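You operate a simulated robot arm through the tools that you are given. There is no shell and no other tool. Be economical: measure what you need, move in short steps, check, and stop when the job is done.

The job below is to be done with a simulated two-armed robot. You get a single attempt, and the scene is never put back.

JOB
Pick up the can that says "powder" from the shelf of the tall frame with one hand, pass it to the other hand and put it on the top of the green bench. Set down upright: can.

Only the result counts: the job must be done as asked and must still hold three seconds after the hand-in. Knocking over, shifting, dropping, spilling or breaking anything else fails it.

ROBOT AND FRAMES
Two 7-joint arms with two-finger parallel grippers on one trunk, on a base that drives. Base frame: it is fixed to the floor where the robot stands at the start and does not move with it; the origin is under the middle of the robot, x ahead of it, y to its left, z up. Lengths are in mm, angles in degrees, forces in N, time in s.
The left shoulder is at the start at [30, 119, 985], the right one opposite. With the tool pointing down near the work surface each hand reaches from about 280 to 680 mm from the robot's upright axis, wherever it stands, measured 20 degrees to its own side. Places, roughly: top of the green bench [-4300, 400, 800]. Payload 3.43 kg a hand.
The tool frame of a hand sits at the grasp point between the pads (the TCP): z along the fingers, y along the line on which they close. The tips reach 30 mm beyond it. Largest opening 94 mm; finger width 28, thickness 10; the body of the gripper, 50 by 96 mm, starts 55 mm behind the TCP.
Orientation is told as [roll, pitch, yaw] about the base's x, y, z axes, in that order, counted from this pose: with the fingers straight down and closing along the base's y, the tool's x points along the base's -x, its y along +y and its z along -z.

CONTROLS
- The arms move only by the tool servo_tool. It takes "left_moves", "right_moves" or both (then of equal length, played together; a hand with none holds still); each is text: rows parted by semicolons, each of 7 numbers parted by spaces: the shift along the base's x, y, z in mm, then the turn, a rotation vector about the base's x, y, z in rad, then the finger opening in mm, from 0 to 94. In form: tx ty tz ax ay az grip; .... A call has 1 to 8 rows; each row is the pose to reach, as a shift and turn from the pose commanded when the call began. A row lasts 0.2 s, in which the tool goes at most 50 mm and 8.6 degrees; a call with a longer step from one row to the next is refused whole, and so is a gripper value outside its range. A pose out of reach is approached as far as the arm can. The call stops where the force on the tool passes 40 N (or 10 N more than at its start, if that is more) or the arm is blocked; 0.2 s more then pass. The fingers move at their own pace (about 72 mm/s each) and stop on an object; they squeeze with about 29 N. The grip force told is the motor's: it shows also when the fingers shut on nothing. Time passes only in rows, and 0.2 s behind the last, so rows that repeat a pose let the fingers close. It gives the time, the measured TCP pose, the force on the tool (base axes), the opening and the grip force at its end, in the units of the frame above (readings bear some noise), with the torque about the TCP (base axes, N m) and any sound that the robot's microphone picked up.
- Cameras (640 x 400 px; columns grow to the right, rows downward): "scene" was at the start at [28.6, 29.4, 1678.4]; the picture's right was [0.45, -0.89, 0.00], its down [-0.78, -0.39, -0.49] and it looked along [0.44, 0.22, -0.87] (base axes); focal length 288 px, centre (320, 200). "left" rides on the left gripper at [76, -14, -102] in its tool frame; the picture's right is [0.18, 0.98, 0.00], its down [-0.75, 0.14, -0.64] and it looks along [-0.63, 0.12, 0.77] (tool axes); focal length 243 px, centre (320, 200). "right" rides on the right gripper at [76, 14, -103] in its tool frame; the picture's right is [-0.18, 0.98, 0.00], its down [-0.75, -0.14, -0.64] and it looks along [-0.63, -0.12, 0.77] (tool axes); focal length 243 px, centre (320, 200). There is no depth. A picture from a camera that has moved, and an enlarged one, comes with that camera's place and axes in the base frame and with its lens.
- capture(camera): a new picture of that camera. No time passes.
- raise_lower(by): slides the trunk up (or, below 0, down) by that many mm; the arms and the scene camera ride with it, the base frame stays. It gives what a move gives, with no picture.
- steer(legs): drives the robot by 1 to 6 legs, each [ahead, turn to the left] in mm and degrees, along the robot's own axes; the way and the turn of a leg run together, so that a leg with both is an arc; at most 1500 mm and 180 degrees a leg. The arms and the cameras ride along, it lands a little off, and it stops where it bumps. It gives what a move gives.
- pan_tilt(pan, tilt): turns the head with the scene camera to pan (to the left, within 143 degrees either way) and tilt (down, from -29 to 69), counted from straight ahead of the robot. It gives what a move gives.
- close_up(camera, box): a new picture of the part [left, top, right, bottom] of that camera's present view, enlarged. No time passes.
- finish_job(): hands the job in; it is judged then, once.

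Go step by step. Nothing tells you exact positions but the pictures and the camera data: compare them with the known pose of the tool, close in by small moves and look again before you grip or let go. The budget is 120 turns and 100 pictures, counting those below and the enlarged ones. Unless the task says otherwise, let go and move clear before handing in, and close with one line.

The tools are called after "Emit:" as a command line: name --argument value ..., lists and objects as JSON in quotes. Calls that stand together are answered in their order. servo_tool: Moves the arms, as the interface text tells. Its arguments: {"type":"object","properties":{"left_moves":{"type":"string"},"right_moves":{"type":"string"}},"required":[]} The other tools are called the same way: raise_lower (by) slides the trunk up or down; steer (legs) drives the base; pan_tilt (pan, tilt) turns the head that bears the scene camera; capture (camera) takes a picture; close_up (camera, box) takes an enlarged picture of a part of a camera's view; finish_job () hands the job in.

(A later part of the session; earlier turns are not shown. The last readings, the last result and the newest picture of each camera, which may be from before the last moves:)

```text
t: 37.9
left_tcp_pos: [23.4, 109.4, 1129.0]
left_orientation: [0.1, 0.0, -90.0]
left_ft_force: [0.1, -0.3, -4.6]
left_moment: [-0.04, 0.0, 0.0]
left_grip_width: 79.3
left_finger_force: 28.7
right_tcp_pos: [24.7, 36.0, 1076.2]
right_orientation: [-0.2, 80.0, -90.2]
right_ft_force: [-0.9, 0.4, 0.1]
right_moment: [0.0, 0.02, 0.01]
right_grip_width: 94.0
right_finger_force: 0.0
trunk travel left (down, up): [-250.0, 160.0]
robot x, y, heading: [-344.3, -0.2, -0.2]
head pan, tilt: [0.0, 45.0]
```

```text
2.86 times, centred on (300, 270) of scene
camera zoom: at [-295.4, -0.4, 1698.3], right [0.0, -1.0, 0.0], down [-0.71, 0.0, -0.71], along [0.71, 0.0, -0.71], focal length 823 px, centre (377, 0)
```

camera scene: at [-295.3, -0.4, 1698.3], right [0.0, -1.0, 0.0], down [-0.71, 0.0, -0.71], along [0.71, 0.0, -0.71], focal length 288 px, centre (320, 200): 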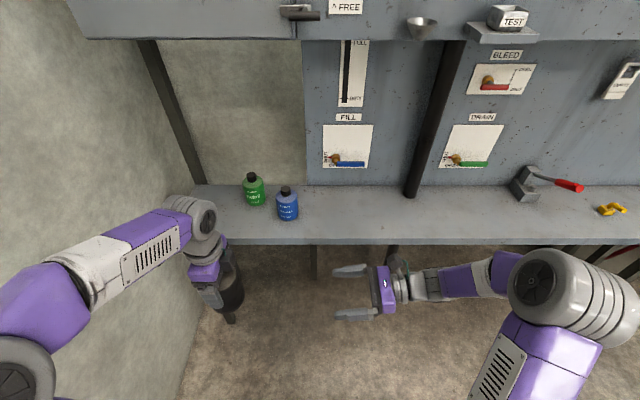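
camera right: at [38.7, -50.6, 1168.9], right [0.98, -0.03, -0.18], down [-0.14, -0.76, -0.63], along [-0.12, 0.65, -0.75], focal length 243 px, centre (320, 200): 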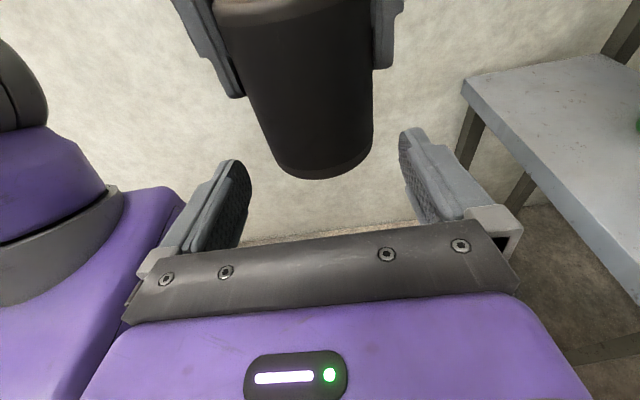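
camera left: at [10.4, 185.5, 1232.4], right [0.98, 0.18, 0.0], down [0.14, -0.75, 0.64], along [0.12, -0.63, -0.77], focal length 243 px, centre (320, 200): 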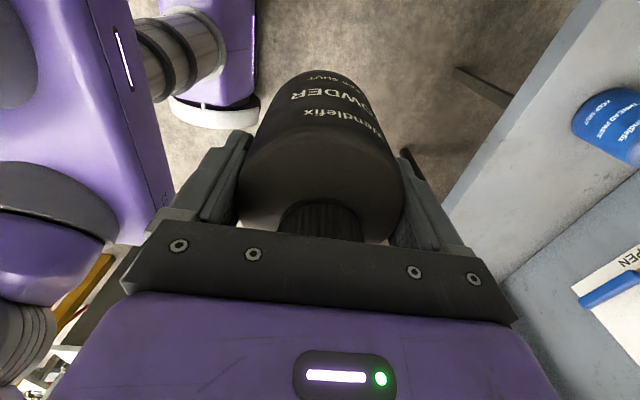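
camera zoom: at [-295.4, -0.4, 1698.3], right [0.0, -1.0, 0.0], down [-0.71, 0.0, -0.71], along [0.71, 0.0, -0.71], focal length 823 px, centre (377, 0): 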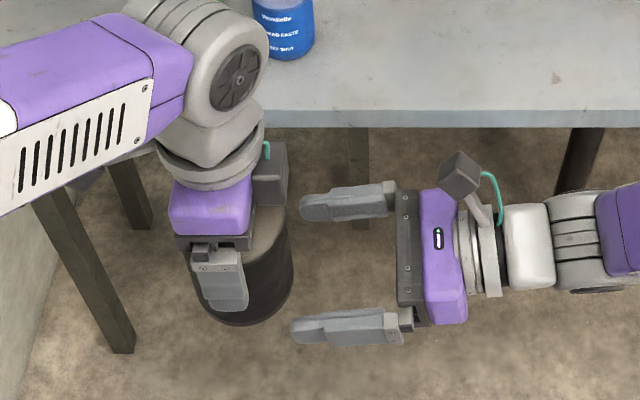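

Aligned: the can is centred between the right fingers and below the left tips. Right lowers by 2 mm and moves in the last 72 mm.

Emit:
servo_tool --right_moves "0 8 -2 0 0 0 94; 0 20 -2 0 0 0 94; 0 34 -2 0 0 0 94; 0 48 -2 0 0 0 94; 0 60 -2 0 0 0 94; 0 68 -2 0 0 0 94; 0 72 -2 0 0 0 94; 0 72 -2 0 0 0 94"

Emit:
capture --camera "right"

Emit:
close_up --camera "scene" --box '[200, 200, 400, 340]'

```text
t: 39.7
left_tcp_pos: [24.5, 108.6, 1128.5]
left_orientation: [0.0, 0.0, -90.0]
left_ft_force: [0.4, -0.2, -3.9]
left_moment: [0.0, 0.01, -0.01]
left_grip_width: 79.4
left_finger_force: 29.2
right_tcp_pos: [25.8, 108.4, 1073.8]
right_orientation: [-0.1, 79.8, -90.2]
right_ft_force: [0.2, 0.4, 0.7]
right_moment: [-0.02, 0.01, -0.01]
right_grip_width: 94.0
right_finger_force: 0.1
trunk travel left (down, up): [-250.0, 160.0]
robot x, y, heading: [-348.5, -2.4, 0.0]
head pan, tilt: [0.0, 45.0]
```

```text
61 pictures are left
camera right: at [39.5, 21.9, 1166.9], right [0.98, -0.03, -0.18], down [-0.14, -0.76, -0.63], along [-0.12, 0.65, -0.75], focal length 243 px, centre (320, 200)
```

right: 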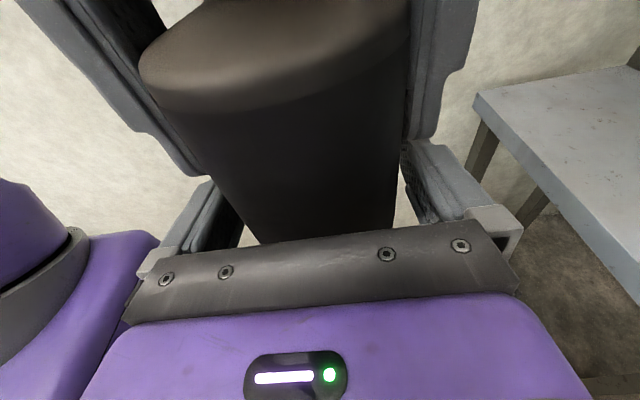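

```text
2.86 times, centred on (300, 270) of scene
camera zoom: at [-295.4, -0.4, 1698.3], right [0.0, -1.0, 0.0], down [-0.71, 0.0, -0.71], along [0.71, 0.0, -0.71], focal length 823 px, centre (377, 0)
```

zoom: 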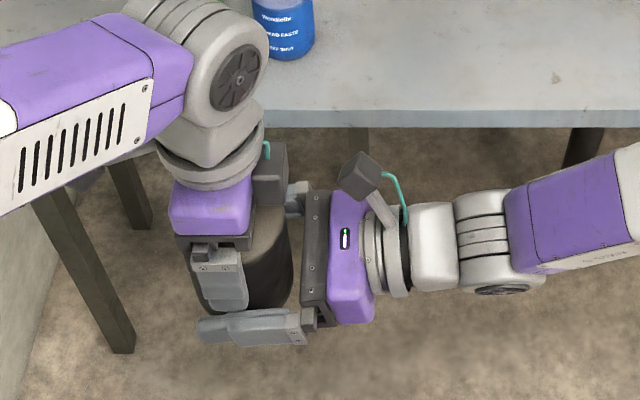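

No contact so far; the right fingers surround the lower can below the left tips. Closing the right hand.

Emit:
servo_tool --right_moves "0 0 0 0 0 0 80; 0 0 0 0 0 0 60; 0 0 0 0 0 0 30; 0 0 0 0 0 0 0; 0 0 0 0 0 0 0; 0 0 0 0 0 0 0"

Emit:
close_up --camera "scene" --box '[200, 200, 400, 340]'

Emit:
capture --camera "right"

```text
t: 41.1
left_tcp_pos: [24.2, 109.6, 1129.0]
left_orientation: [0.0, 0.0, -89.9]
left_ft_force: [9.0, 1.9, -5.5]
left_moment: [-0.08, -0.26, -0.34]
left_grip_width: 79.4
left_finger_force: 28.8
right_tcp_pos: [23.5, 108.5, 1073.9]
right_orientation: [0.0, 80.0, -89.9]
right_ft_force: [-10.3, -0.9, 1.5]
right_moment: [0.13, -0.26, 0.29]
right_grip_width: 83.2
right_finger_force: 28.6
trunk travel left (down, up): [-250.0, 160.0]
robot x, y, heading: [-347.1, 4.5, -0.1]
head pan, tilt: [0.0, 45.0]
```

```text
2.86 times, centred on (300, 270) of scene
camera zoom: at [-295.4, -0.4, 1698.3], right [0.0, -1.0, 0.0], down [-0.71, 0.0, -0.71], along [0.71, 0.0, -0.71], focal length 823 px, centre (377, 0)
```

zoom: 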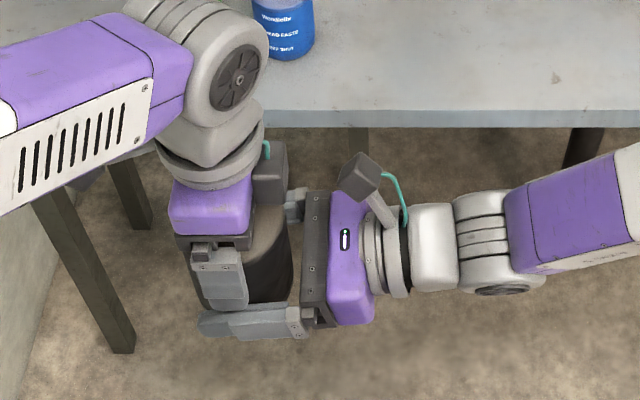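

```text
58 pictures are left
camera right: at [39.0, 22.0, 1166.9], right [0.98, -0.03, -0.18], down [-0.14, -0.76, -0.63], along [-0.12, 0.65, -0.75], focal length 243 px, centre (320, 200)
```

right: 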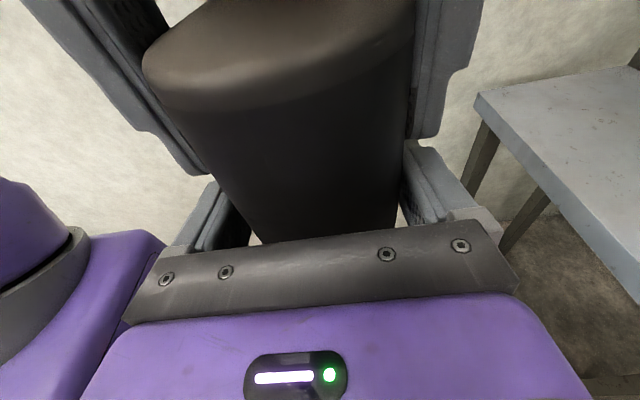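

Both grips are on, but they strain against each other by ~10 N sideways. I'll shift the right hand 2 mm to -x to relax it.

Emit:
servo_tool --right_moves "-1 0 0 0 0 0 0; -2 0 0 0 0 0 0; -2 0 0 0 0 0 0; -2 0 0 0 0 0 0"

```text
t: 42.1
left_tcp_pos: [24.2, 109.4, 1130.1]
left_orientation: [-0.1, 0.0, -90.1]
left_ft_force: [-0.4, -3.0, -4.6]
left_moment: [-0.16, -0.33, -0.72]
left_grip_width: 78.9
left_finger_force: 29.0
right_tcp_pos: [24.2, 107.8, 1072.7]
right_orientation: [-0.3, 80.0, -90.2]
right_ft_force: [0.1, 3.6, -0.8]
right_moment: [0.01, 0.33, 0.72]
right_grip_width: 83.3
right_finger_force: 29.3
trunk travel left (down, up): [-250.0, 160.0]
robot x, y, heading: [-345.8, -0.6, -0.1]
head pan, tilt: [0.0, 45.0]
```

Sideways strain is gone but a twist of 0.7 N·m remains and the width reads 83, as if the pads sit on an edge. I'll test the right grip's hold with a 2 mm upward pull while the left hand still holds.

Emit:
servo_tool --right_moves "0 0 1 0 0 0 0; 0 0 2 0 0 0 0; 0 0 2 0 0 0 0"

Emit:
close_up --camera "right" --box '[120, 100, 520, 300]'

```text
t: 42.9
left_tcp_pos: [24.9, 108.9, 1130.4]
left_orientation: [0.0, -0.1, -90.2]
left_ft_force: [-6.4, -9.3, 11.6]
left_moment: [-0.43, 0.68, -0.47]
left_grip_width: 79.4
left_finger_force: 28.7
right_tcp_pos: [23.7, 107.6, 1074.6]
right_orientation: [-0.4, 79.8, -90.5]
right_ft_force: [7.5, 8.7, -10.4]
right_moment: [-0.07, -0.28, 0.49]
right_grip_width: 83.3
right_finger_force: 29.2
trunk travel left (down, up): [-250.0, 160.0]
robot x, y, heading: [-345.5, 0.1, -0.3]
head pan, tilt: [0.0, 45.0]
```

```text
1.60 times, centred on (320, 200) of right
camera zoom: at [37.8, 21.2, 1167.9], right [0.98, -0.04, -0.18], down [-0.14, -0.77, -0.63], along [-0.12, 0.64, -0.76], focal length 388 px, centre (320, 200)
```

zoom: 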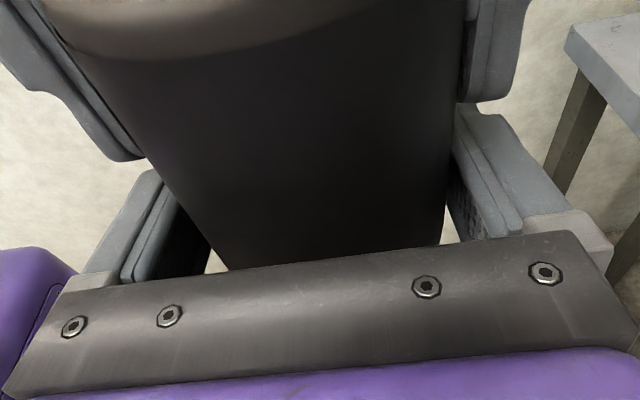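

The right grip carries over 10 N without slipping, well beyond the can's ~4.5 N. I'll relax by 1 mm and open the left hand slowly in place.

Emit:
servo_tool --right_moves "0 0 -1 0 0 0 0; 0 0 -1 0 0 0 0; 0 0 -1 0 0 0 0; 0 0 -1 0 0 0 0; 0 0 -1 0 0 0 0; 0 0 -1 0 0 0 0; 0 0 -1 0 0 0 0; 0 0 -1 0 0 0 0" --left_moves "0 0 0 0 0 0 0; 0 0 0 0 0 0 76; 0 0 0 0 0 0 79; 0 0 0 0 0 0 82; 0 0 0 0 0 0 86; 0 0 0 0 0 0 90; 0 0 0 0 0 0 94; 0 0 0 0 0 0 94"

Emit:
capture --camera "right"

Emit:
capture --camera "left"

```text
t: 44.7
left_tcp_pos: [24.1, 109.0, 1130.3]
left_orientation: [0.0, 0.0, -90.1]
left_ft_force: [-0.4, 4.6, 7.1]
left_moment: [-0.37, 0.1, -0.06]
left_grip_width: 94.0
left_finger_force: 0.0
right_tcp_pos: [23.4, 108.0, 1074.5]
right_orientation: [-0.1, 80.0, -90.1]
right_ft_force: [0.5, -5.7, -8.2]
right_moment: [0.61, -0.11, 0.07]
right_grip_width: 82.7
right_finger_force: 29.0
trunk travel left (down, up): [-250.0, 160.0]
robot x, y, heading: [-346.6, -0.6, 0.1]
head pan, tilt: [0.0, 45.0]
```

```text
56 pictures are left
camera right: at [37.4, 21.5, 1167.7], right [0.98, -0.03, -0.18], down [-0.14, -0.76, -0.63], along [-0.12, 0.64, -0.76], focal length 243 px, centre (320, 200)
```

right: 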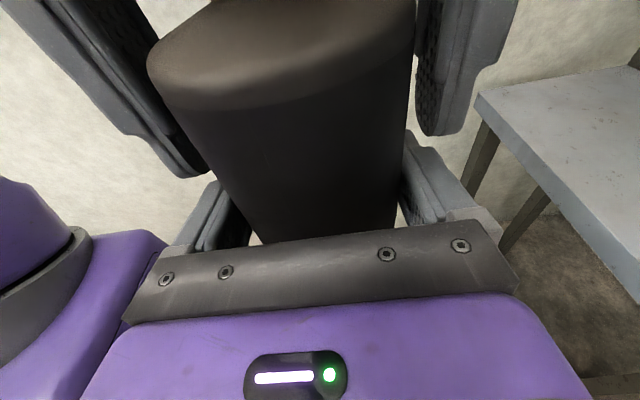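

```text
55 pictures are left
camera left: at [10.5, 185.8, 1232.5], right [0.98, 0.18, 0.0], down [0.14, -0.75, 0.64], along [0.12, -0.63, -0.77], focal length 243 px, centre (320, 200)
```

left: 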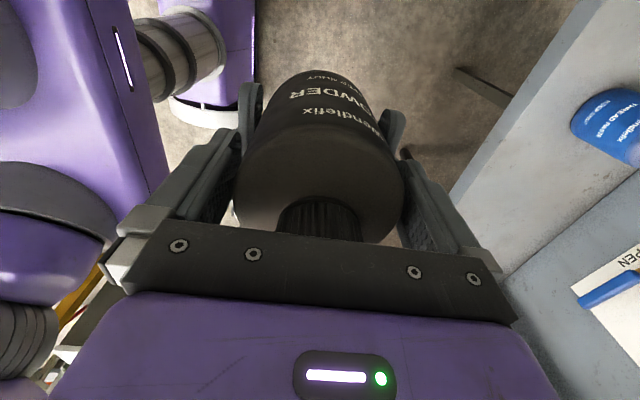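

The right hand holds the can; the cap only presses lightly against the left palm. Raising the left hand 28 mm.

Emit:
servo_tool --left_moves "0 0 3 0 0 0 94; 0 0 7 0 0 0 94; 0 0 12 0 0 0 94; 0 0 18 0 0 0 94; 0 0 24 0 0 0 94; 0 0 28 0 0 0 94; 0 0 28 0 0 0 94"

Emit:
capture --camera "right"

Emit:
close_up --camera "scene" --box '[200, 200, 400, 340]'

```text
t: 46.3
left_tcp_pos: [24.2, 110.2, 1159.9]
left_orientation: [0.0, -0.1, -90.1]
left_ft_force: [0.3, -0.6, -0.3]
left_moment: [0.06, -0.03, -0.02]
left_grip_width: 94.0
left_finger_force: 0.1
right_tcp_pos: [23.1, 108.8, 1075.0]
right_orientation: [-0.3, 80.0, -90.4]
right_ft_force: [-0.2, -0.6, -0.5]
right_moment: [-0.03, 0.01, -0.02]
right_grip_width: 82.9
right_finger_force: 29.0
trunk travel left (down, up): [-250.0, 160.0]
robot x, y, heading: [-351.5, 2.5, -0.2]
head pan, tilt: [0.0, 45.0]
```

```text
54 pictures are left
camera right: at [37.6, 21.4, 1167.7], right [0.98, -0.03, -0.18], down [-0.14, -0.76, -0.63], along [-0.12, 0.65, -0.75], focal length 243 px, centre (320, 200)
```

right: 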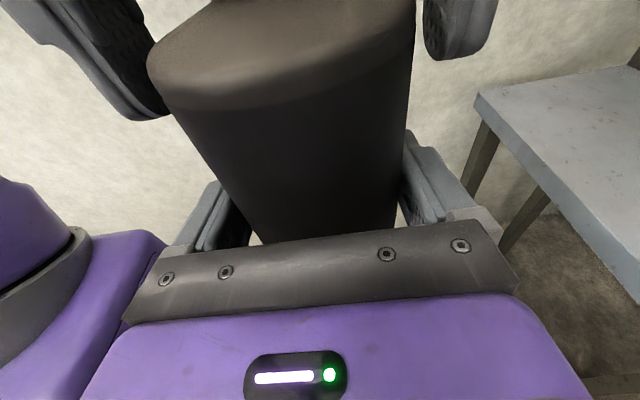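

```text
2.86 times, centred on (300, 270) of scene
camera zoom: at [-295.4, -0.4, 1698.3], right [0.0, -1.0, 0.0], down [-0.71, 0.0, -0.71], along [0.71, 0.0, -0.71], focal length 823 px, centre (377, 0)
```

zoom: 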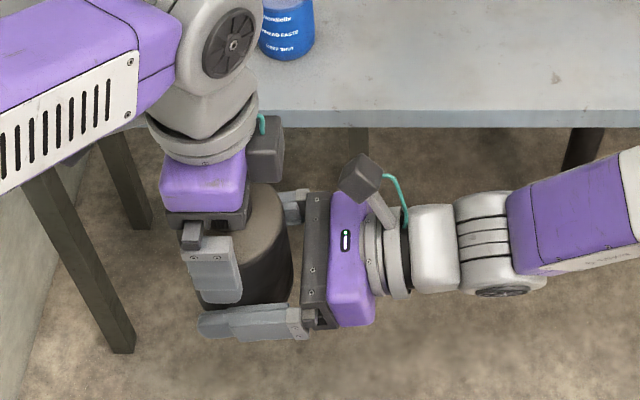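

The right hand's force shows almost no weight, which is odd. I'll take another reading before doing anything else.

Emit:
servo_tool --right_moves "0 0 0 0 0 0 0; 0 0 0 0 0 0 0"

Emit:
capture --camera "left"

```text
t: 46.9
left_tcp_pos: [24.6, 110.8, 1157.6]
left_orientation: [0.1, -0.1, -90.0]
left_ft_force: [-0.8, -0.7, -0.1]
left_moment: [-0.02, -0.01, 0.0]
left_grip_width: 93.9
left_finger_force: 0.1
right_tcp_pos: [24.4, 108.4, 1075.3]
right_orientation: [-0.3, 80.0, -90.1]
right_ft_force: [-0.7, 0.0, -0.6]
right_moment: [-0.04, 0.02, 0.02]
right_grip_width: 82.9
right_finger_force: 28.9
trunk travel left (down, up): [-250.0, 160.0]
robot x, y, heading: [-346.3, 1.6, -0.0]
head pan, tilt: [0.0, 45.0]
```

```text
52 pictures are left
camera left: at [10.5, 186.3, 1261.1], right [0.98, 0.18, 0.0], down [0.14, -0.75, 0.64], along [0.12, -0.63, -0.77], focal length 243 px, centre (320, 200)
```

left: 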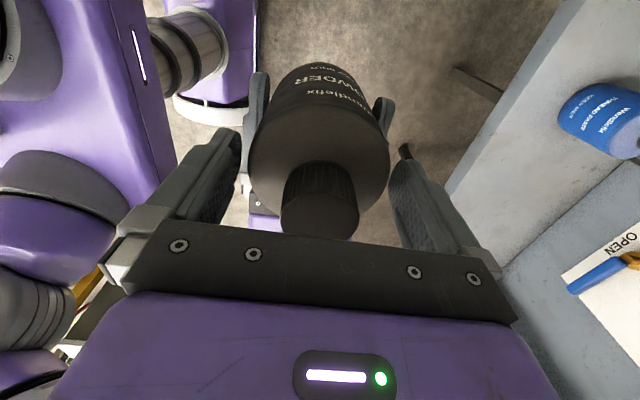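

The can has not moved and is firmly in the right hand. Now the left hand closes near the top of the body, so that the right hand can regrip higher.

Emit:
servo_tool --left_moves "0 0 0 0 0 0 88; 0 0 0 0 0 0 82; 0 0 0 0 0 0 60; 0 0 0 0 0 0 30; 0 0 0 0 0 0 0; 0 0 0 0 0 0 0; 0 0 0 0 0 0 0"

Emit:
capture --camera "left"

Emit:
capture --camera "right"

```text
t: 48.5
left_tcp_pos: [24.7, 108.6, 1158.2]
left_orientation: [-0.1, 0.0, -90.0]
left_ft_force: [-4.6, 0.0, 1.0]
left_moment: [-0.03, 0.46, 0.03]
left_grip_width: 78.6
left_finger_force: 28.6
right_tcp_pos: [23.2, 108.3, 1075.1]
right_orientation: [0.0, 80.1, -90.2]
right_ft_force: [2.8, 0.7, -1.1]
right_moment: [0.03, -0.14, -0.05]
right_grip_width: 82.6
right_finger_force: 28.9
trunk travel left (down, up): [-250.0, 160.0]
robot x, y, heading: [-350.5, -0.4, -0.1]
head pan, tilt: [0.0, 45.0]
```

```text
51 pictures are left
camera left: at [10.4, 186.3, 1261.0], right [0.98, 0.18, 0.0], down [0.14, -0.75, 0.64], along [0.12, -0.63, -0.77], focal length 243 px, centre (320, 200)
```

left: 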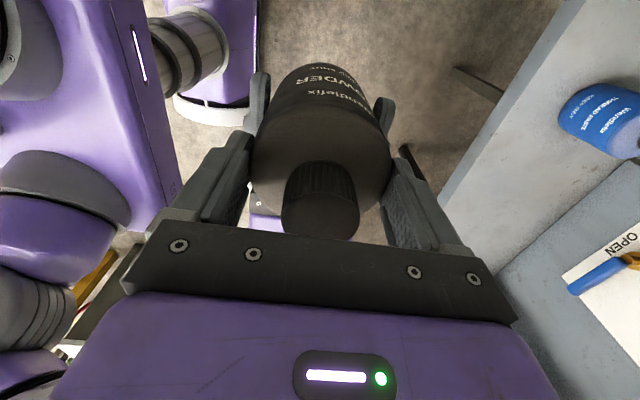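

```text
50 pictures are left
camera right: at [37.8, 21.3, 1167.7], right [0.98, -0.03, -0.18], down [-0.14, -0.76, -0.63], along [-0.12, 0.65, -0.76], focal length 243 px, centre (320, 200)
```

right: 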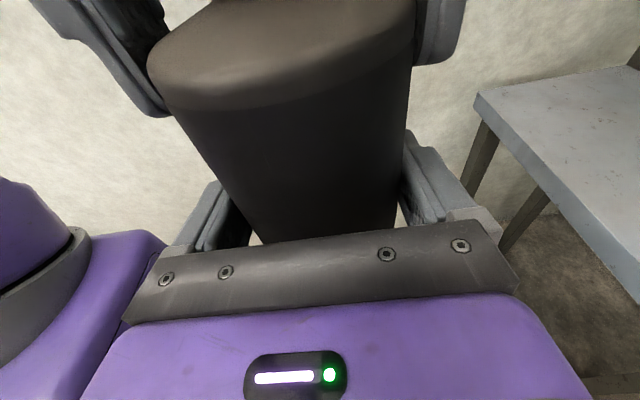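

Left is closed on the upper body. Pull test: the left hand up 2 mm against the right.

Emit:
servo_tool --left_moves "0 0 1 0 0 0 0; 0 0 2 0 0 0 0; 0 0 2 0 0 0 0"

```text
t: 49.3
left_tcp_pos: [24.3, 109.5, 1159.7]
left_orientation: [-0.2, 0.1, -90.0]
left_ft_force: [-2.8, -1.7, -8.5]
left_moment: [0.24, 0.12, -0.04]
left_grip_width: 78.4
left_finger_force: 28.8
right_tcp_pos: [24.5, 108.0, 1076.2]
right_orientation: [0.3, 80.1, -89.6]
right_ft_force: [2.6, 1.0, 8.5]
right_moment: [-0.36, 0.07, 0.01]
right_grip_width: 83.0
right_finger_force: 29.2
trunk travel left (down, up): [-250.0, 160.0]
robot x, y, heading: [-344.6, -1.0, -0.1]
head pan, tilt: [0.0, 45.0]
```

The left holds against 8.5 N with no slip. Now the right opens slowly, keeping still.

Emit:
servo_tool --right_moves "0 0 0 0 0 0 0; 0 0 0 0 0 0 80; 0 0 0 0 0 0 82; 0 0 0 0 0 0 84; 0 0 0 0 0 0 86; 0 0 0 0 0 0 90; 0 0 0 0 0 0 94; 0 0 0 0 0 0 94"

Emit:
capture --camera "right"

```text
t: 51.1
left_tcp_pos: [24.4, 109.8, 1159.8]
left_orientation: [0.0, -0.1, -90.0]
left_ft_force: [0.3, -0.6, -4.2]
left_moment: [0.01, 0.02, 0.02]
left_grip_width: 78.4
left_finger_force: 29.3
right_tcp_pos: [23.1, 108.5, 1074.3]
right_orientation: [-0.1, 80.0, -90.3]
right_ft_force: [-0.8, -0.5, 0.3]
right_moment: [0.01, 0.0, -0.02]
right_grip_width: 94.1
right_finger_force: 0.0
trunk travel left (down, up): [-250.0, 160.0]
robot x, y, heading: [-346.4, 1.4, 0.0]
head pan, tilt: [0.0, 45.0]
```

```text
49 pictures are left
camera right: at [37.6, 21.4, 1167.8], right [0.98, -0.03, -0.18], down [-0.14, -0.76, -0.63], along [-0.12, 0.65, -0.75], focal length 243 px, centre (320, 200)
```

right: 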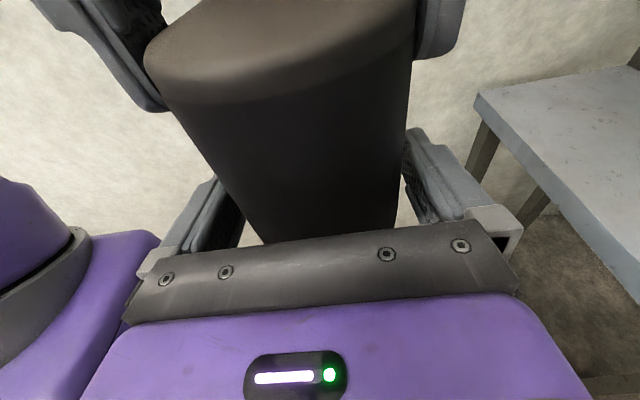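

The left alone holds the can (weight reads 4.2 N again). The right hand rises 29 mm with open fingers to the middle of the can.

Emit:
servo_tool --right_moves "1 1 4 0 0 0 94; 1 1 9 0 0 0 94; 1 1 15 0 0 0 94; 1 1 21 0 0 0 94; 1 1 26 0 0 0 94; 1 1 29 0 0 0 94; 1 1 29 0 0 0 94"

Emit:
capture --camera "right"

Emit:
close_up --camera "scene" --box '[200, 200, 400, 340]'

```text
t: 52.7
left_tcp_pos: [23.7, 110.7, 1160.2]
left_orientation: [-0.1, 0.0, -90.0]
left_ft_force: [-0.4, -1.1, -4.9]
left_moment: [0.0, 0.01, 0.02]
left_grip_width: 78.7
left_finger_force: 29.0
right_tcp_pos: [25.0, 109.1, 1103.2]
right_orientation: [-0.1, 79.9, -90.3]
right_ft_force: [-1.2, 0.2, 0.2]
right_moment: [0.0, -0.02, 0.02]
right_grip_width: 94.0
right_finger_force: 0.2
trunk travel left (down, up): [-250.0, 160.0]
robot x, y, heading: [-346.1, -0.9, -0.3]
head pan, tilt: [0.0, 45.0]
```

```text
48 pictures are left
camera right: at [38.6, 22.4, 1196.6], right [0.98, -0.03, -0.18], down [-0.14, -0.76, -0.63], along [-0.12, 0.65, -0.75], focal length 243 px, centre (320, 200)
```

right: 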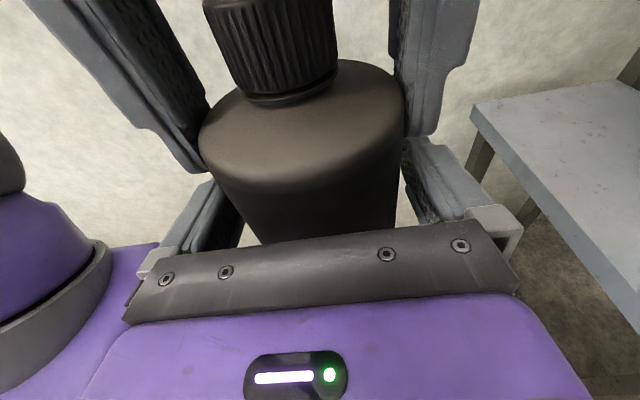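

```text
2.86 times, centred on (300, 270) of scene
camera zoom: at [-295.4, -0.4, 1698.3], right [0.0, -1.0, 0.0], down [-0.71, 0.0, -0.71], along [0.71, 0.0, -0.71], focal length 823 px, centre (377, 0)
```

zoom: 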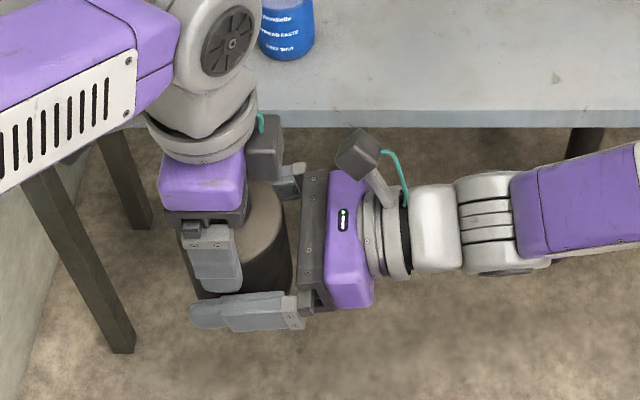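

Clear on all sides. Closing the right hand on the mid-body.

Emit:
servo_tool --right_moves "-1 0 0 0 0 0 88; -1 0 0 0 0 0 82; -1 0 0 0 0 0 60; -1 0 0 0 0 0 30; -1 0 0 0 0 0 0; -1 0 0 0 0 0 0; -1 0 0 0 0 0 0"

Emit:
servo_tool --right_moves "0 0 1 0 0 0 0; 0 0 2 0 0 0 0; 0 0 2 0 0 0 0"

```text
t: 54.3
left_tcp_pos: [23.9, 110.0, 1159.7]
left_orientation: [-0.1, -0.1, -90.0]
left_ft_force: [-5.8, -2.2, -1.2]
left_moment: [-0.09, 0.49, 0.03]
left_grip_width: 78.4
left_finger_force: 28.9
right_tcp_pos: [23.2, 108.9, 1103.1]
right_orientation: [-0.1, 80.0, -90.2]
right_ft_force: [6.0, 2.3, -0.5]
right_moment: [-0.06, -0.2, 0.0]
right_grip_width: 83.0
right_finger_force: 29.0
trunk travel left (down, up): [-250.0, 160.0]
robot x, y, heading: [-347.8, -1.3, -0.3]
head pan, tilt: [0.0, 45.0]
```

```text
t: 55.1
left_tcp_pos: [23.5, 110.4, 1160.4]
left_orientation: [0.1, 0.1, -90.0]
left_ft_force: [-7.9, -5.2, 11.6]
left_moment: [-0.2, 0.64, -0.14]
left_grip_width: 78.7
left_finger_force: 29.0
right_tcp_pos: [24.7, 108.4, 1104.9]
right_orientation: [-0.7, 79.9, -90.8]
right_ft_force: [9.1, 4.9, -10.2]
right_moment: [-0.2, -0.11, 0.08]
right_grip_width: 82.6
right_finger_force: 28.6
trunk travel left (down, up): [-250.0, 160.0]
robot x, y, heading: [-341.8, 0.9, -0.1]
head pan, tilt: [0.0, 45.0]
```

The right grip holds 10+ N. Opening the left and raising it clear.

Emit:
servo_tool --right_moves "0 0 -1 0 0 0 0; 0 0 -1 0 0 0 0; 0 0 -1 0 0 0 0; 0 0 -1 0 0 0 0; 0 0 -1 0 0 0 0; 0 0 -1 0 0 0 0; 0 0 -1 0 0 0 0; 0 0 -1 0 0 0 0" --left_moves "0 0 0 0 0 0 0; 0 0 0 0 0 0 76; 0 0 0 0 0 0 79; 0 0 0 0 0 0 82; 0 0 0 0 0 0 86; 0 0 0 0 0 0 90; 0 0 0 0 0 0 94; 0 0 0 0 0 0 94"

Emit:
servo_tool --left_moves "0 0 5 0 0 0 94; 0 0 12 0 0 0 94; 0 0 22 0 0 0 94; 0 0 35 0 0 0 94; 0 0 50 0 0 0 94; 0 0 65 0 0 0 94; 0 0 80 0 0 0 94; 0 0 90 0 0 0 94"

Emit:
capture --camera "right"

Emit:
capture --camera "scene"

```text
t: 56.9
left_tcp_pos: [22.8, 110.9, 1160.2]
left_orientation: [0.0, -0.1, -90.0]
left_ft_force: [0.3, -0.9, 0.1]
left_moment: [-0.01, 0.0, -0.03]
left_grip_width: 94.1
left_finger_force: 0.0
right_tcp_pos: [24.7, 108.7, 1105.5]
right_orientation: [-0.4, 80.0, -90.4]
right_ft_force: [-0.3, 0.0, 0.4]
right_moment: [0.03, -0.01, 0.02]
right_grip_width: 82.5
right_finger_force: 29.2
trunk travel left (down, up): [-250.0, 160.0]
robot x, y, heading: [-345.8, -2.6, 0.1]
head pan, tilt: [0.0, 45.0]
```

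```text
t: 58.7
left_tcp_pos: [23.9, 109.9, 1249.7]
left_orientation: [-0.1, 0.0, -90.1]
left_ft_force: [0.5, 0.3, 0.4]
left_moment: [-0.05, 0.01, 0.01]
left_grip_width: 94.1
left_finger_force: 0.1
right_tcp_pos: [22.5, 109.3, 1105.3]
right_orientation: [-0.3, 80.0, -90.3]
right_ft_force: [0.5, -0.3, -0.1]
right_moment: [0.05, 0.01, -0.01]
right_grip_width: 82.5
right_finger_force: 29.3
trunk travel left (down, up): [-250.0, 160.0]
robot x, y, heading: [-347.3, -0.6, -0.0]
head pan, tilt: [0.0, 45.0]
```

```text
46 pictures are left
camera right: at [37.3, 21.9, 1198.1], right [0.98, -0.03, -0.18], down [-0.14, -0.76, -0.63], along [-0.12, 0.65, -0.75], focal length 243 px, centre (320, 200)
```

right: 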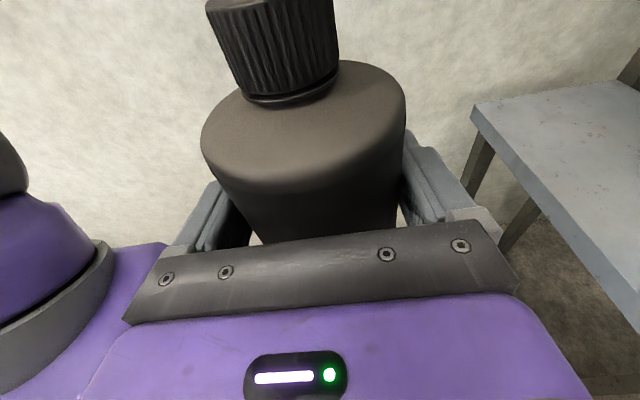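

```text
45 pictures are left
camera scene: at [-295.4, -0.4, 1698.3], right [0.0, -1.0, 0.0], down [-0.71, 0.0, -0.71], along [0.71, 0.0, -0.71], focal length 288 px, centre (320, 200)
```

scene: 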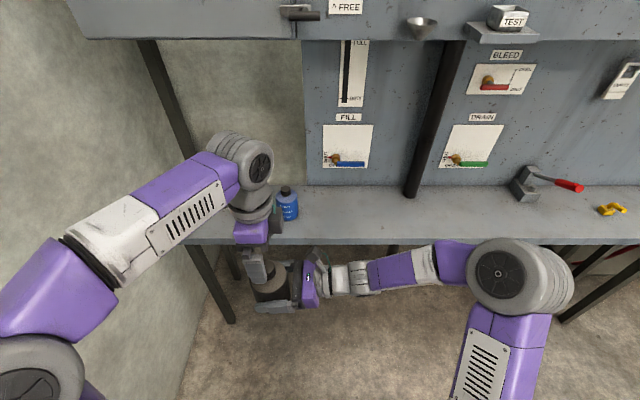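

The can is now in the right hand alone and level. I'll move the left hand away to the side and turn it back.

Emit:
servo_tool --left_moves "0 30 5 0 0 0 94; -10 65 5 0 0 0.13 94; -25 100 5 0 0 0.27 94; -40 135 5 0 0 0.41 94; -55 165 5 0 0 0.55 94; -70 190 5 0 0 0.69 94; -85 210 5 0 0 0.83 94; -100 225 5 0 0 0.97 94"

Emit:
pan_tilt --pan 0 --tilt 50

Emit:
servo_tool --right_moves "0 -4 0 0 0 -0.05 0; 2 -12 0 0 0 -0.13 0; 4 -24 0 0 0 -0.23 0; 6 -38 0 0 0 -0.33 0; 8 -52 0 0 0 -0.43 0; 10 -66 0 0 0 -0.53 0; 12 -78 0 0 0 -0.62 0; 13 -84 0 0 0 -0.68 0"

Emit:
capture --camera "scene"

```text
t: 60.5
left_tcp_pos: [-75.1, 335.3, 1253.9]
left_orientation: [-0.1, 0.0, -34.3]
left_ft_force: [-0.4, -0.7, 0.0]
left_moment: [-0.03, 0.0, -0.01]
left_grip_width: 94.0
left_finger_force: 0.1
right_tcp_pos: [22.5, 108.5, 1104.3]
right_orientation: [-0.1, 79.9, -90.1]
right_ft_force: [-0.6, -0.1, 0.3]
right_moment: [0.02, 0.01, -0.01]
right_grip_width: 82.5
right_finger_force: 28.6
trunk travel left (down, up): [-250.0, 160.0]
robot x, y, heading: [-350.8, -1.8, 0.1]
head pan, tilt: [0.0, 45.0]
```

```text
t: 61.1
left_tcp_pos: [-73.1, 335.5, 1254.7]
left_orientation: [-0.1, 0.1, -34.5]
left_ft_force: [-0.5, -0.8, 0.4]
left_moment: [-0.02, 0.01, 0.03]
left_grip_width: 94.0
left_finger_force: 0.0
right_tcp_pos: [23.3, 108.9, 1105.7]
right_orientation: [-0.4, 80.0, -90.3]
right_ft_force: [-0.6, -0.6, 0.2]
right_moment: [0.0, -0.01, 0.03]
right_grip_width: 82.6
right_finger_force: 29.0
trunk travel left (down, up): [-250.0, 160.0]
robot x, y, heading: [-346.8, 2.7, -0.2]
head pan, tilt: [0.0, 50.0]
```

```text
t: 62.9
left_tcp_pos: [-73.6, 335.8, 1254.3]
left_orientation: [0.0, 0.0, -34.4]
left_ft_force: [0.5, -0.1, 0.3]
left_moment: [-0.02, -0.02, -0.02]
left_grip_width: 94.0
left_finger_force: 0.0
right_tcp_pos: [53.6, 27.4, 1106.1]
right_orientation: [-0.2, 80.0, -129.1]
right_ft_force: [0.5, -0.3, -0.6]
right_moment: [-0.01, 0.01, -0.04]
right_grip_width: 82.3
right_finger_force: 29.2
right hand out of reach, approached as far as the arm can: row 7, 8
trunk travel left (down, up): [-250.0, 160.0]
robot x, y, heading: [-347.9, 1.1, 0.2]
head pan, tilt: [0.0, 50.0]
```

```text
44 pictures are left
camera scene: at [-299.7, -0.3, 1691.4], right [0.0, -1.0, 0.0], down [-0.77, 0.0, -0.64], along [0.64, 0.0, -0.77], focal length 288 px, centre (320, 200)
```

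scene: 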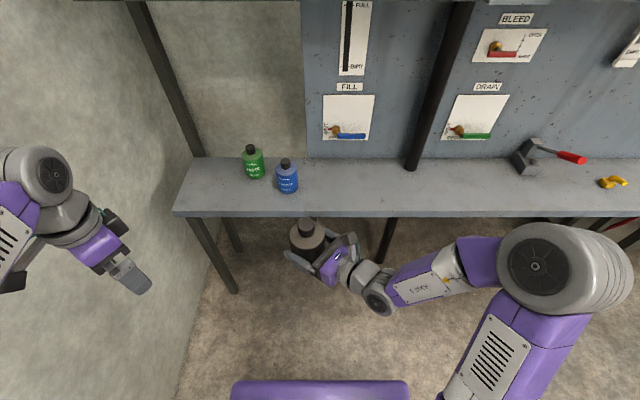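

The right hand reaches a pointing direction of about 51° left of ahead, which suits placing. I'll turn around in place to the right, go into the aisle and look along it.

Emit:
steer --legs '[[0, -90], [850, 0], [0, -90]]'

Emit:
pan_tilt --pan -15 --tilt 25

Emit:
capture --camera "scene"

Emit:
capture --camera "right"

```text
t: 74.9
left_tcp_pos: [-589.1, -1173.6, 1253.9]
left_orientation: [0.1, 0.0, 147.9]
left_ft_force: [1.4, -0.1, 0.5]
left_moment: [0.0, -0.02, -0.01]
left_grip_width: 94.2
left_finger_force: 0.1
right_tcp_pos: [-728.9, -871.1, 1106.0]
right_orientation: [-0.3, 80.1, 53.3]
right_ft_force: [0.6, -0.8, -4.7]
right_moment: [0.01, -0.01, -0.01]
right_grip_width: 82.1
right_finger_force: 29.2
trunk travel left (down, up): [-250.0, 160.0]
robot x, y, heading: [-329.7, -825.0, -177.4]
head pan, tilt: [0.0, 50.0]
```

```text
t: 75.8
left_tcp_pos: [-589.6, -1173.1, 1255.3]
left_orientation: [0.0, -0.1, 148.0]
left_ft_force: [-0.5, -0.4, -0.5]
left_moment: [0.0, 0.0, -0.02]
left_grip_width: 94.0
left_finger_force: 0.1
right_tcp_pos: [-728.9, -870.8, 1105.9]
right_orientation: [-0.3, 79.8, 53.2]
right_ft_force: [-0.5, -0.2, -4.5]
right_moment: [0.04, 0.03, -0.01]
right_grip_width: 82.3
right_finger_force: 29.1
trunk travel left (down, up): [-250.0, 160.0]
robot x, y, heading: [-328.5, -826.6, -177.5]
head pan, tilt: [-15.0, 25.0]
```

```text
43 pictures are left
camera scene: at [-392.2, -806.1, 1728.8], right [0.22, 0.98, 0.0], down [0.41, -0.09, -0.91], along [-0.88, 0.2, -0.42], focal length 288 px, centre (320, 200)
```

scene: 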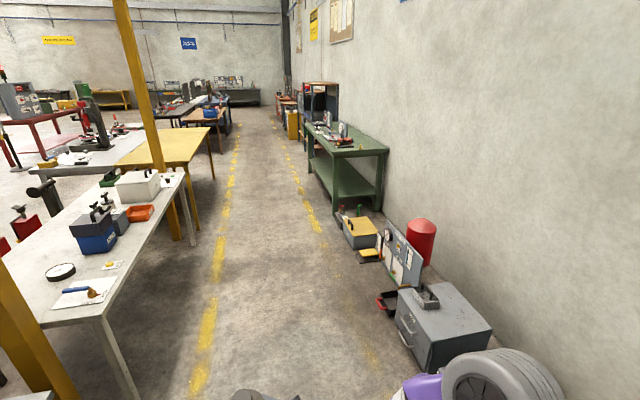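

```text
42 pictures are left
camera right: at [-689.3, -791.6, 1198.8], right [-0.77, 0.61, -0.18], down [0.57, 0.53, -0.63], along [-0.29, -0.59, -0.76], focal length 243 px, centre (320, 200)
```

right: 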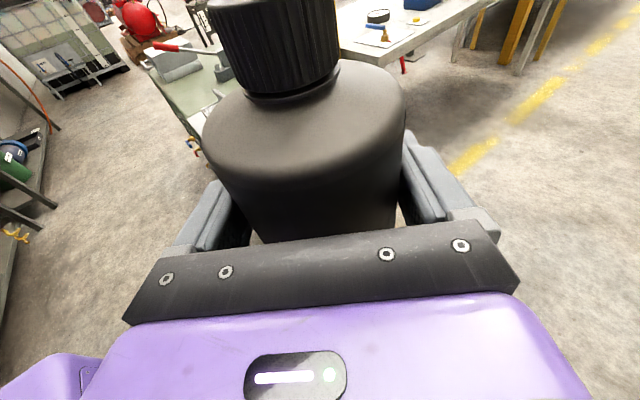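

The can is stable and its weight now reads 4.6 N on the right. The green bench is ahead on the right (front edge y ≈ 50, near end x ≈ -3500). I'll zoom to see what stands on it.

Emit:
close_up --camera "scene" --box '[270, 70, 430, 230]'

```text
2.50 times, centred on (350, 150) of scene
camera zoom: at [-392.2, -806.1, 1728.8], right [0.22, 0.98, 0.0], down [0.41, -0.09, -0.91], along [-0.88, 0.2, -0.42], focal length 720 px, centre (245, 325)
```

zoom: 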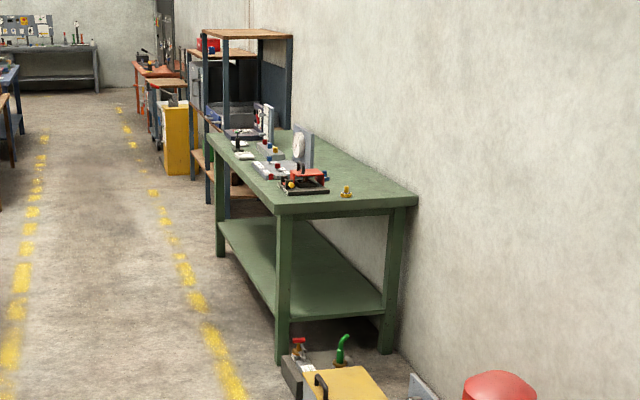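

The near end of the bench top (x from about -3600 to -3850) is free; items begin past that. I'll drive along the aisle to x ≈ -3680 and turn to face the bench.

Emit:
steer --legs '[[0, -2.5], [1500, 0], [1500, 0], [350, 0], [0, -90]]'

Emit:
pan_tilt --pan 0 --tilt 35

Emit:
capture --camera "scene"

Emit:
capture --camera "right"

```text
t: 96.2
left_tcp_pos: [-3977.5, -502.4, 1254.7]
left_orientation: [0.0, 0.0, 54.5]
left_ft_force: [1.1, 0.2, -0.2]
left_moment: [0.03, -0.03, 0.02]
left_grip_width: 93.9
left_finger_force: 0.1
right_tcp_pos: [-3667.2, -380.7, 1106.9]
right_orientation: [-0.5, 79.9, -40.3]
right_ft_force: [0.2, 0.2, -4.2]
right_moment: [-0.04, 0.01, -0.04]
right_grip_width: 82.5
right_finger_force: 28.8
trunk travel left (down, up): [-250.0, 160.0]
robot x, y, heading: [-3645.4, -779.5, 89.2]
head pan, tilt: [-15.0, 25.0]
```

```text
t: 97.0
left_tcp_pos: [-3976.3, -503.8, 1253.1]
left_orientation: [0.0, 0.0, 54.5]
left_ft_force: [-0.7, -0.1, 0.8]
left_moment: [0.06, 0.02, -0.01]
left_grip_width: 94.1
left_finger_force: 0.1
right_tcp_pos: [-3667.9, -379.9, 1106.5]
right_orientation: [-0.4, 79.9, -40.3]
right_ft_force: [0.4, -0.3, -4.2]
right_moment: [-0.03, -0.02, -0.04]
right_grip_width: 82.3
right_finger_force: 28.6
trunk travel left (down, up): [-250.0, 160.0]
robot x, y, heading: [-3647.2, -783.4, 89.0]
head pan, tilt: [0.0, 35.0]
```

```text
40 pictures are left
camera scene: at [-3646.2, -723.0, 1713.2], right [1.0, -0.02, 0.0], down [-0.01, -0.57, -0.82], along [0.02, 0.82, -0.57], focal length 288 px, centre (320, 200)
```

scene: 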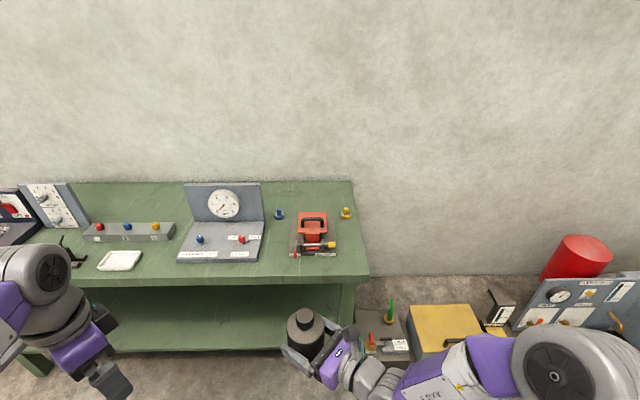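

```text
39 pictures are left
camera right: at [-3591.5, -425.0, 1198.8], right [0.66, 0.73, -0.18], down [0.49, -0.6, -0.63], along [-0.57, 0.32, -0.76], focal length 243 px, centre (320, 200)
```

right: 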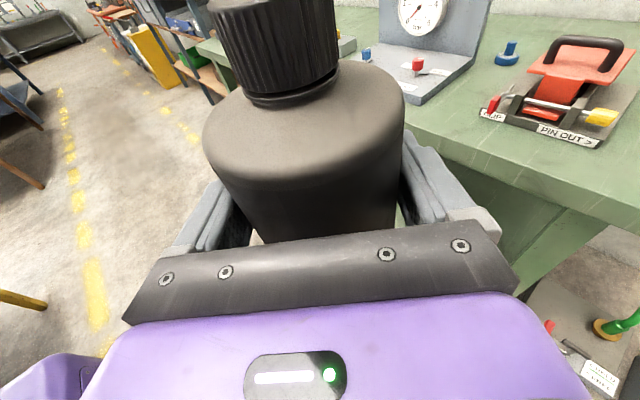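

The bench front edge is at y ≈ 57 and its right end at x ≈ -3431. A free spot lies at about [-3495, 125], right of the red clamp and in from both edges; I'll approach it diagonally and re-measure.

Emit:
steer --legs '[[0, -17.8], [380, 0], [0, 18.5]]'

Emit:
pan_tilt --pan -10 --tilt 50

Emit:
capture --camera "scene"

Emit:
capture --camera "right"

```text
t: 101.4
left_tcp_pos: [-3855.7, -151.6, 1254.1]
left_orientation: [0.0, 0.1, 55.0]
left_ft_force: [0.1, 0.1, 0.4]
left_moment: [-0.02, -0.04, -0.02]
left_grip_width: 94.1
left_finger_force: 0.1
right_tcp_pos: [-3548.0, -27.0, 1105.7]
right_orientation: [-0.3, 79.8, -39.8]
right_ft_force: [0.4, -0.7, -3.4]
right_moment: [-0.01, 0.0, -0.02]
right_grip_width: 81.9
right_finger_force: 29.0
trunk travel left (down, up): [-250.0, 160.0]
robot x, y, heading: [-3523.5, -426.2, 89.1]
head pan, tilt: [0.0, 35.0]
```

```text
t: 102.2
left_tcp_pos: [-3856.1, -151.5, 1253.9]
left_orientation: [0.0, 0.0, 55.0]
left_ft_force: [0.4, -0.2, 1.1]
left_moment: [-0.01, -0.02, 0.02]
left_grip_width: 94.2
left_finger_force: 0.1
right_tcp_pos: [-3548.0, -27.1, 1105.5]
right_orientation: [-0.4, 79.9, -40.1]
right_ft_force: [-0.6, 0.1, -5.2]
right_moment: [-0.01, -0.05, 0.02]
right_grip_width: 82.4
right_finger_force: 29.0
trunk travel left (down, up): [-250.0, 160.0]
robot x, y, heading: [-3523.2, -428.3, 89.4]
head pan, tilt: [-10.0, 50.0]
```

```text
38 pictures are left
camera scene: at [-3510.6, -381.3, 1691.5], right [0.98, -0.18, 0.0], down [-0.14, -0.75, -0.64], along [0.12, 0.63, -0.77], focal length 288 px, centre (320, 200)
```

scene: 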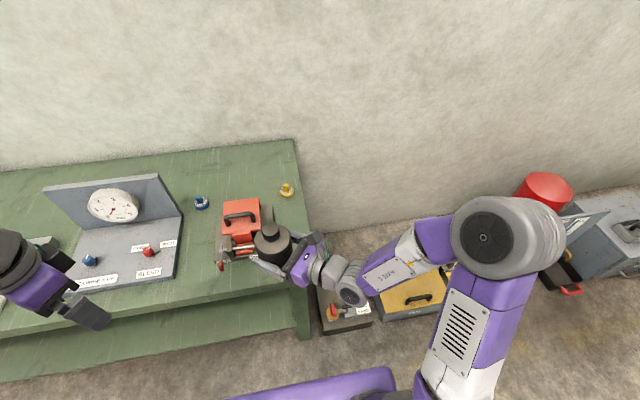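

```text
37 pictures are left
camera right: at [-3471.4, -70.5, 1198.8], right [0.65, 0.74, -0.18], down [0.5, -0.6, -0.63], along [-0.57, 0.32, -0.76], focal length 243 px, centre (320, 200)
```

right: 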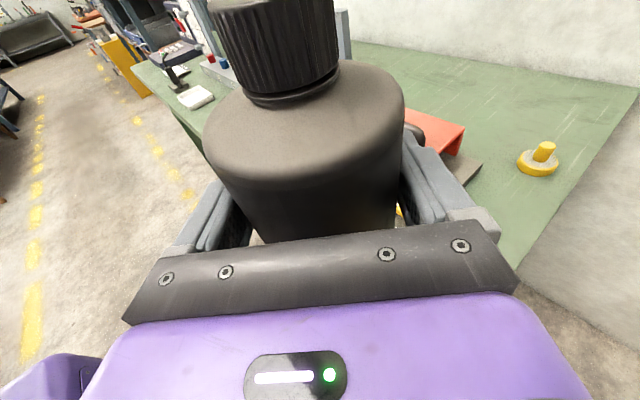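

Two views disagree on the bench corner and height, so I'll enlarge to measure more accurately.

Emit:
close_up --camera "scene" --box '[180, 180, 380, 340]'

Emit:
capture --camera "left"

```text
2.50 times, centred on (280, 260) of scene
camera zoom: at [-3510.6, -381.3, 1691.5], right [0.98, -0.18, 0.0], down [-0.14, -0.75, -0.64], along [0.12, 0.63, -0.77], focal length 720 px, centre (420, 50)
```

zoom: 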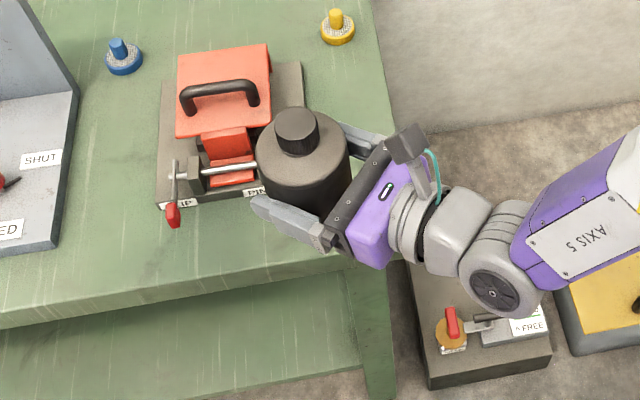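

```text
35 pictures are left
camera left: at [-3887.6, -221.0, 1357.1], right [-0.91, 0.41, 0.0], down [0.32, 0.7, 0.64], along [0.27, 0.58, -0.77], focal length 243 px, centre (320, 200)
```

left: 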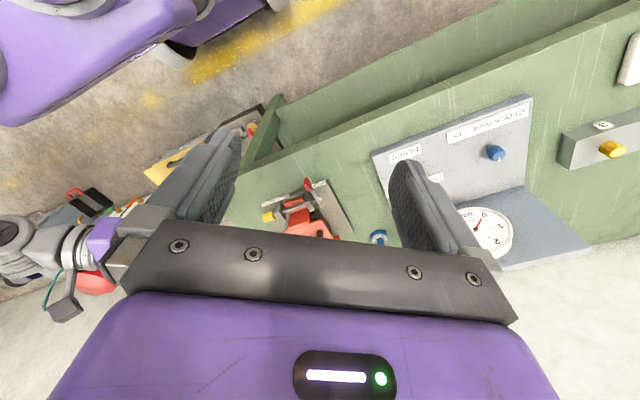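

Triangulating items on the bench puts its top nearer z ≈ 835–850, its front-right corner at about [-3443, 18] and the red clamp's front-right corner at about [-3550, 124]. The target becomes about [-3505, 80]; I'll drive the small diagonal and re-measure from above.

Emit:
steer --legs '[[0, -21.3], [115, 0], [0, 21.3]]'

Emit:
pan_tilt --pan 0 --tilt 55

Emit:
capture --camera "scene"

Emit:
close_up --camera "scene" --box '[220, 150, 420, 310]'

```text
t: 105.6
left_tcp_pos: [-3813.1, -43.5, 1254.6]
left_orientation: [0.0, 0.0, 54.6]
left_ft_force: [-0.3, -0.7, -0.4]
left_moment: [0.01, 0.02, 0.02]
left_grip_width: 93.8
left_finger_force: 0.0
right_tcp_pos: [-3502.9, 78.7, 1105.7]
right_orientation: [-0.2, 79.8, -40.1]
right_ft_force: [0.3, 0.0, -4.3]
right_moment: [0.0, 0.01, 0.01]
right_grip_width: 82.2
right_finger_force: 29.1
trunk travel left (down, up): [-250.0, 160.0]
robot x, y, heading: [-3482.4, -321.3, 89.3]
head pan, tilt: [-10.0, 50.0]
```

```text
t: 106.3
left_tcp_pos: [-3811.5, -43.2, 1255.1]
left_orientation: [-0.1, 0.0, 54.6]
left_ft_force: [-0.3, 0.5, 0.2]
left_moment: [0.02, 0.04, -0.01]
left_grip_width: 94.1
left_finger_force: 0.0
right_tcp_pos: [-3502.5, 79.6, 1106.1]
right_orientation: [-0.4, 79.9, -40.1]
right_ft_force: [-0.5, -0.2, -3.7]
right_moment: [0.0, -0.04, -0.02]
right_grip_width: 82.1
right_finger_force: 28.8
trunk travel left (down, up): [-250.0, 160.0]
robot x, y, heading: [-3482.0, -319.3, 89.0]
head pan, tilt: [0.0, 55.0]
```

```text
34 pictures are left
camera scene: at [-3481.1, -279.0, 1684.9], right [1.0, -0.02, 0.0], down [-0.01, -0.82, -0.57], along [0.01, 0.57, -0.82], focal length 288 px, centre (320, 200)
```

scene: 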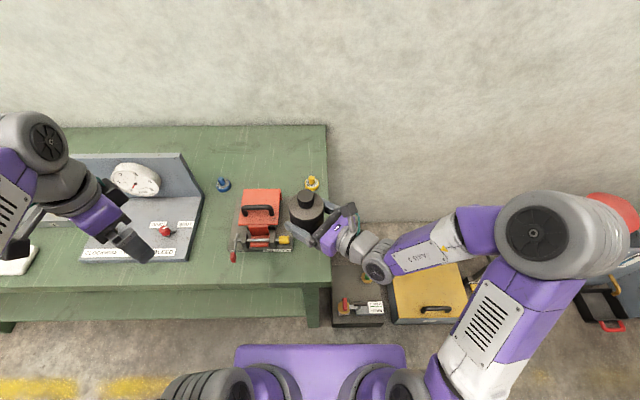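

```text
2.50 times, centred on (320, 230) of scene
camera zoom: at [-3481.1, -279.0, 1684.9], right [1.0, -0.02, 0.0], down [-0.01, -0.82, -0.57], along [0.01, 0.57, -0.82], focal length 720 px, centre (320, 125)
```

zoom: 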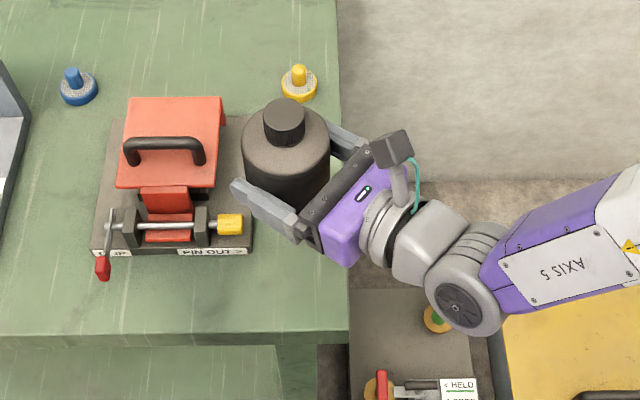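

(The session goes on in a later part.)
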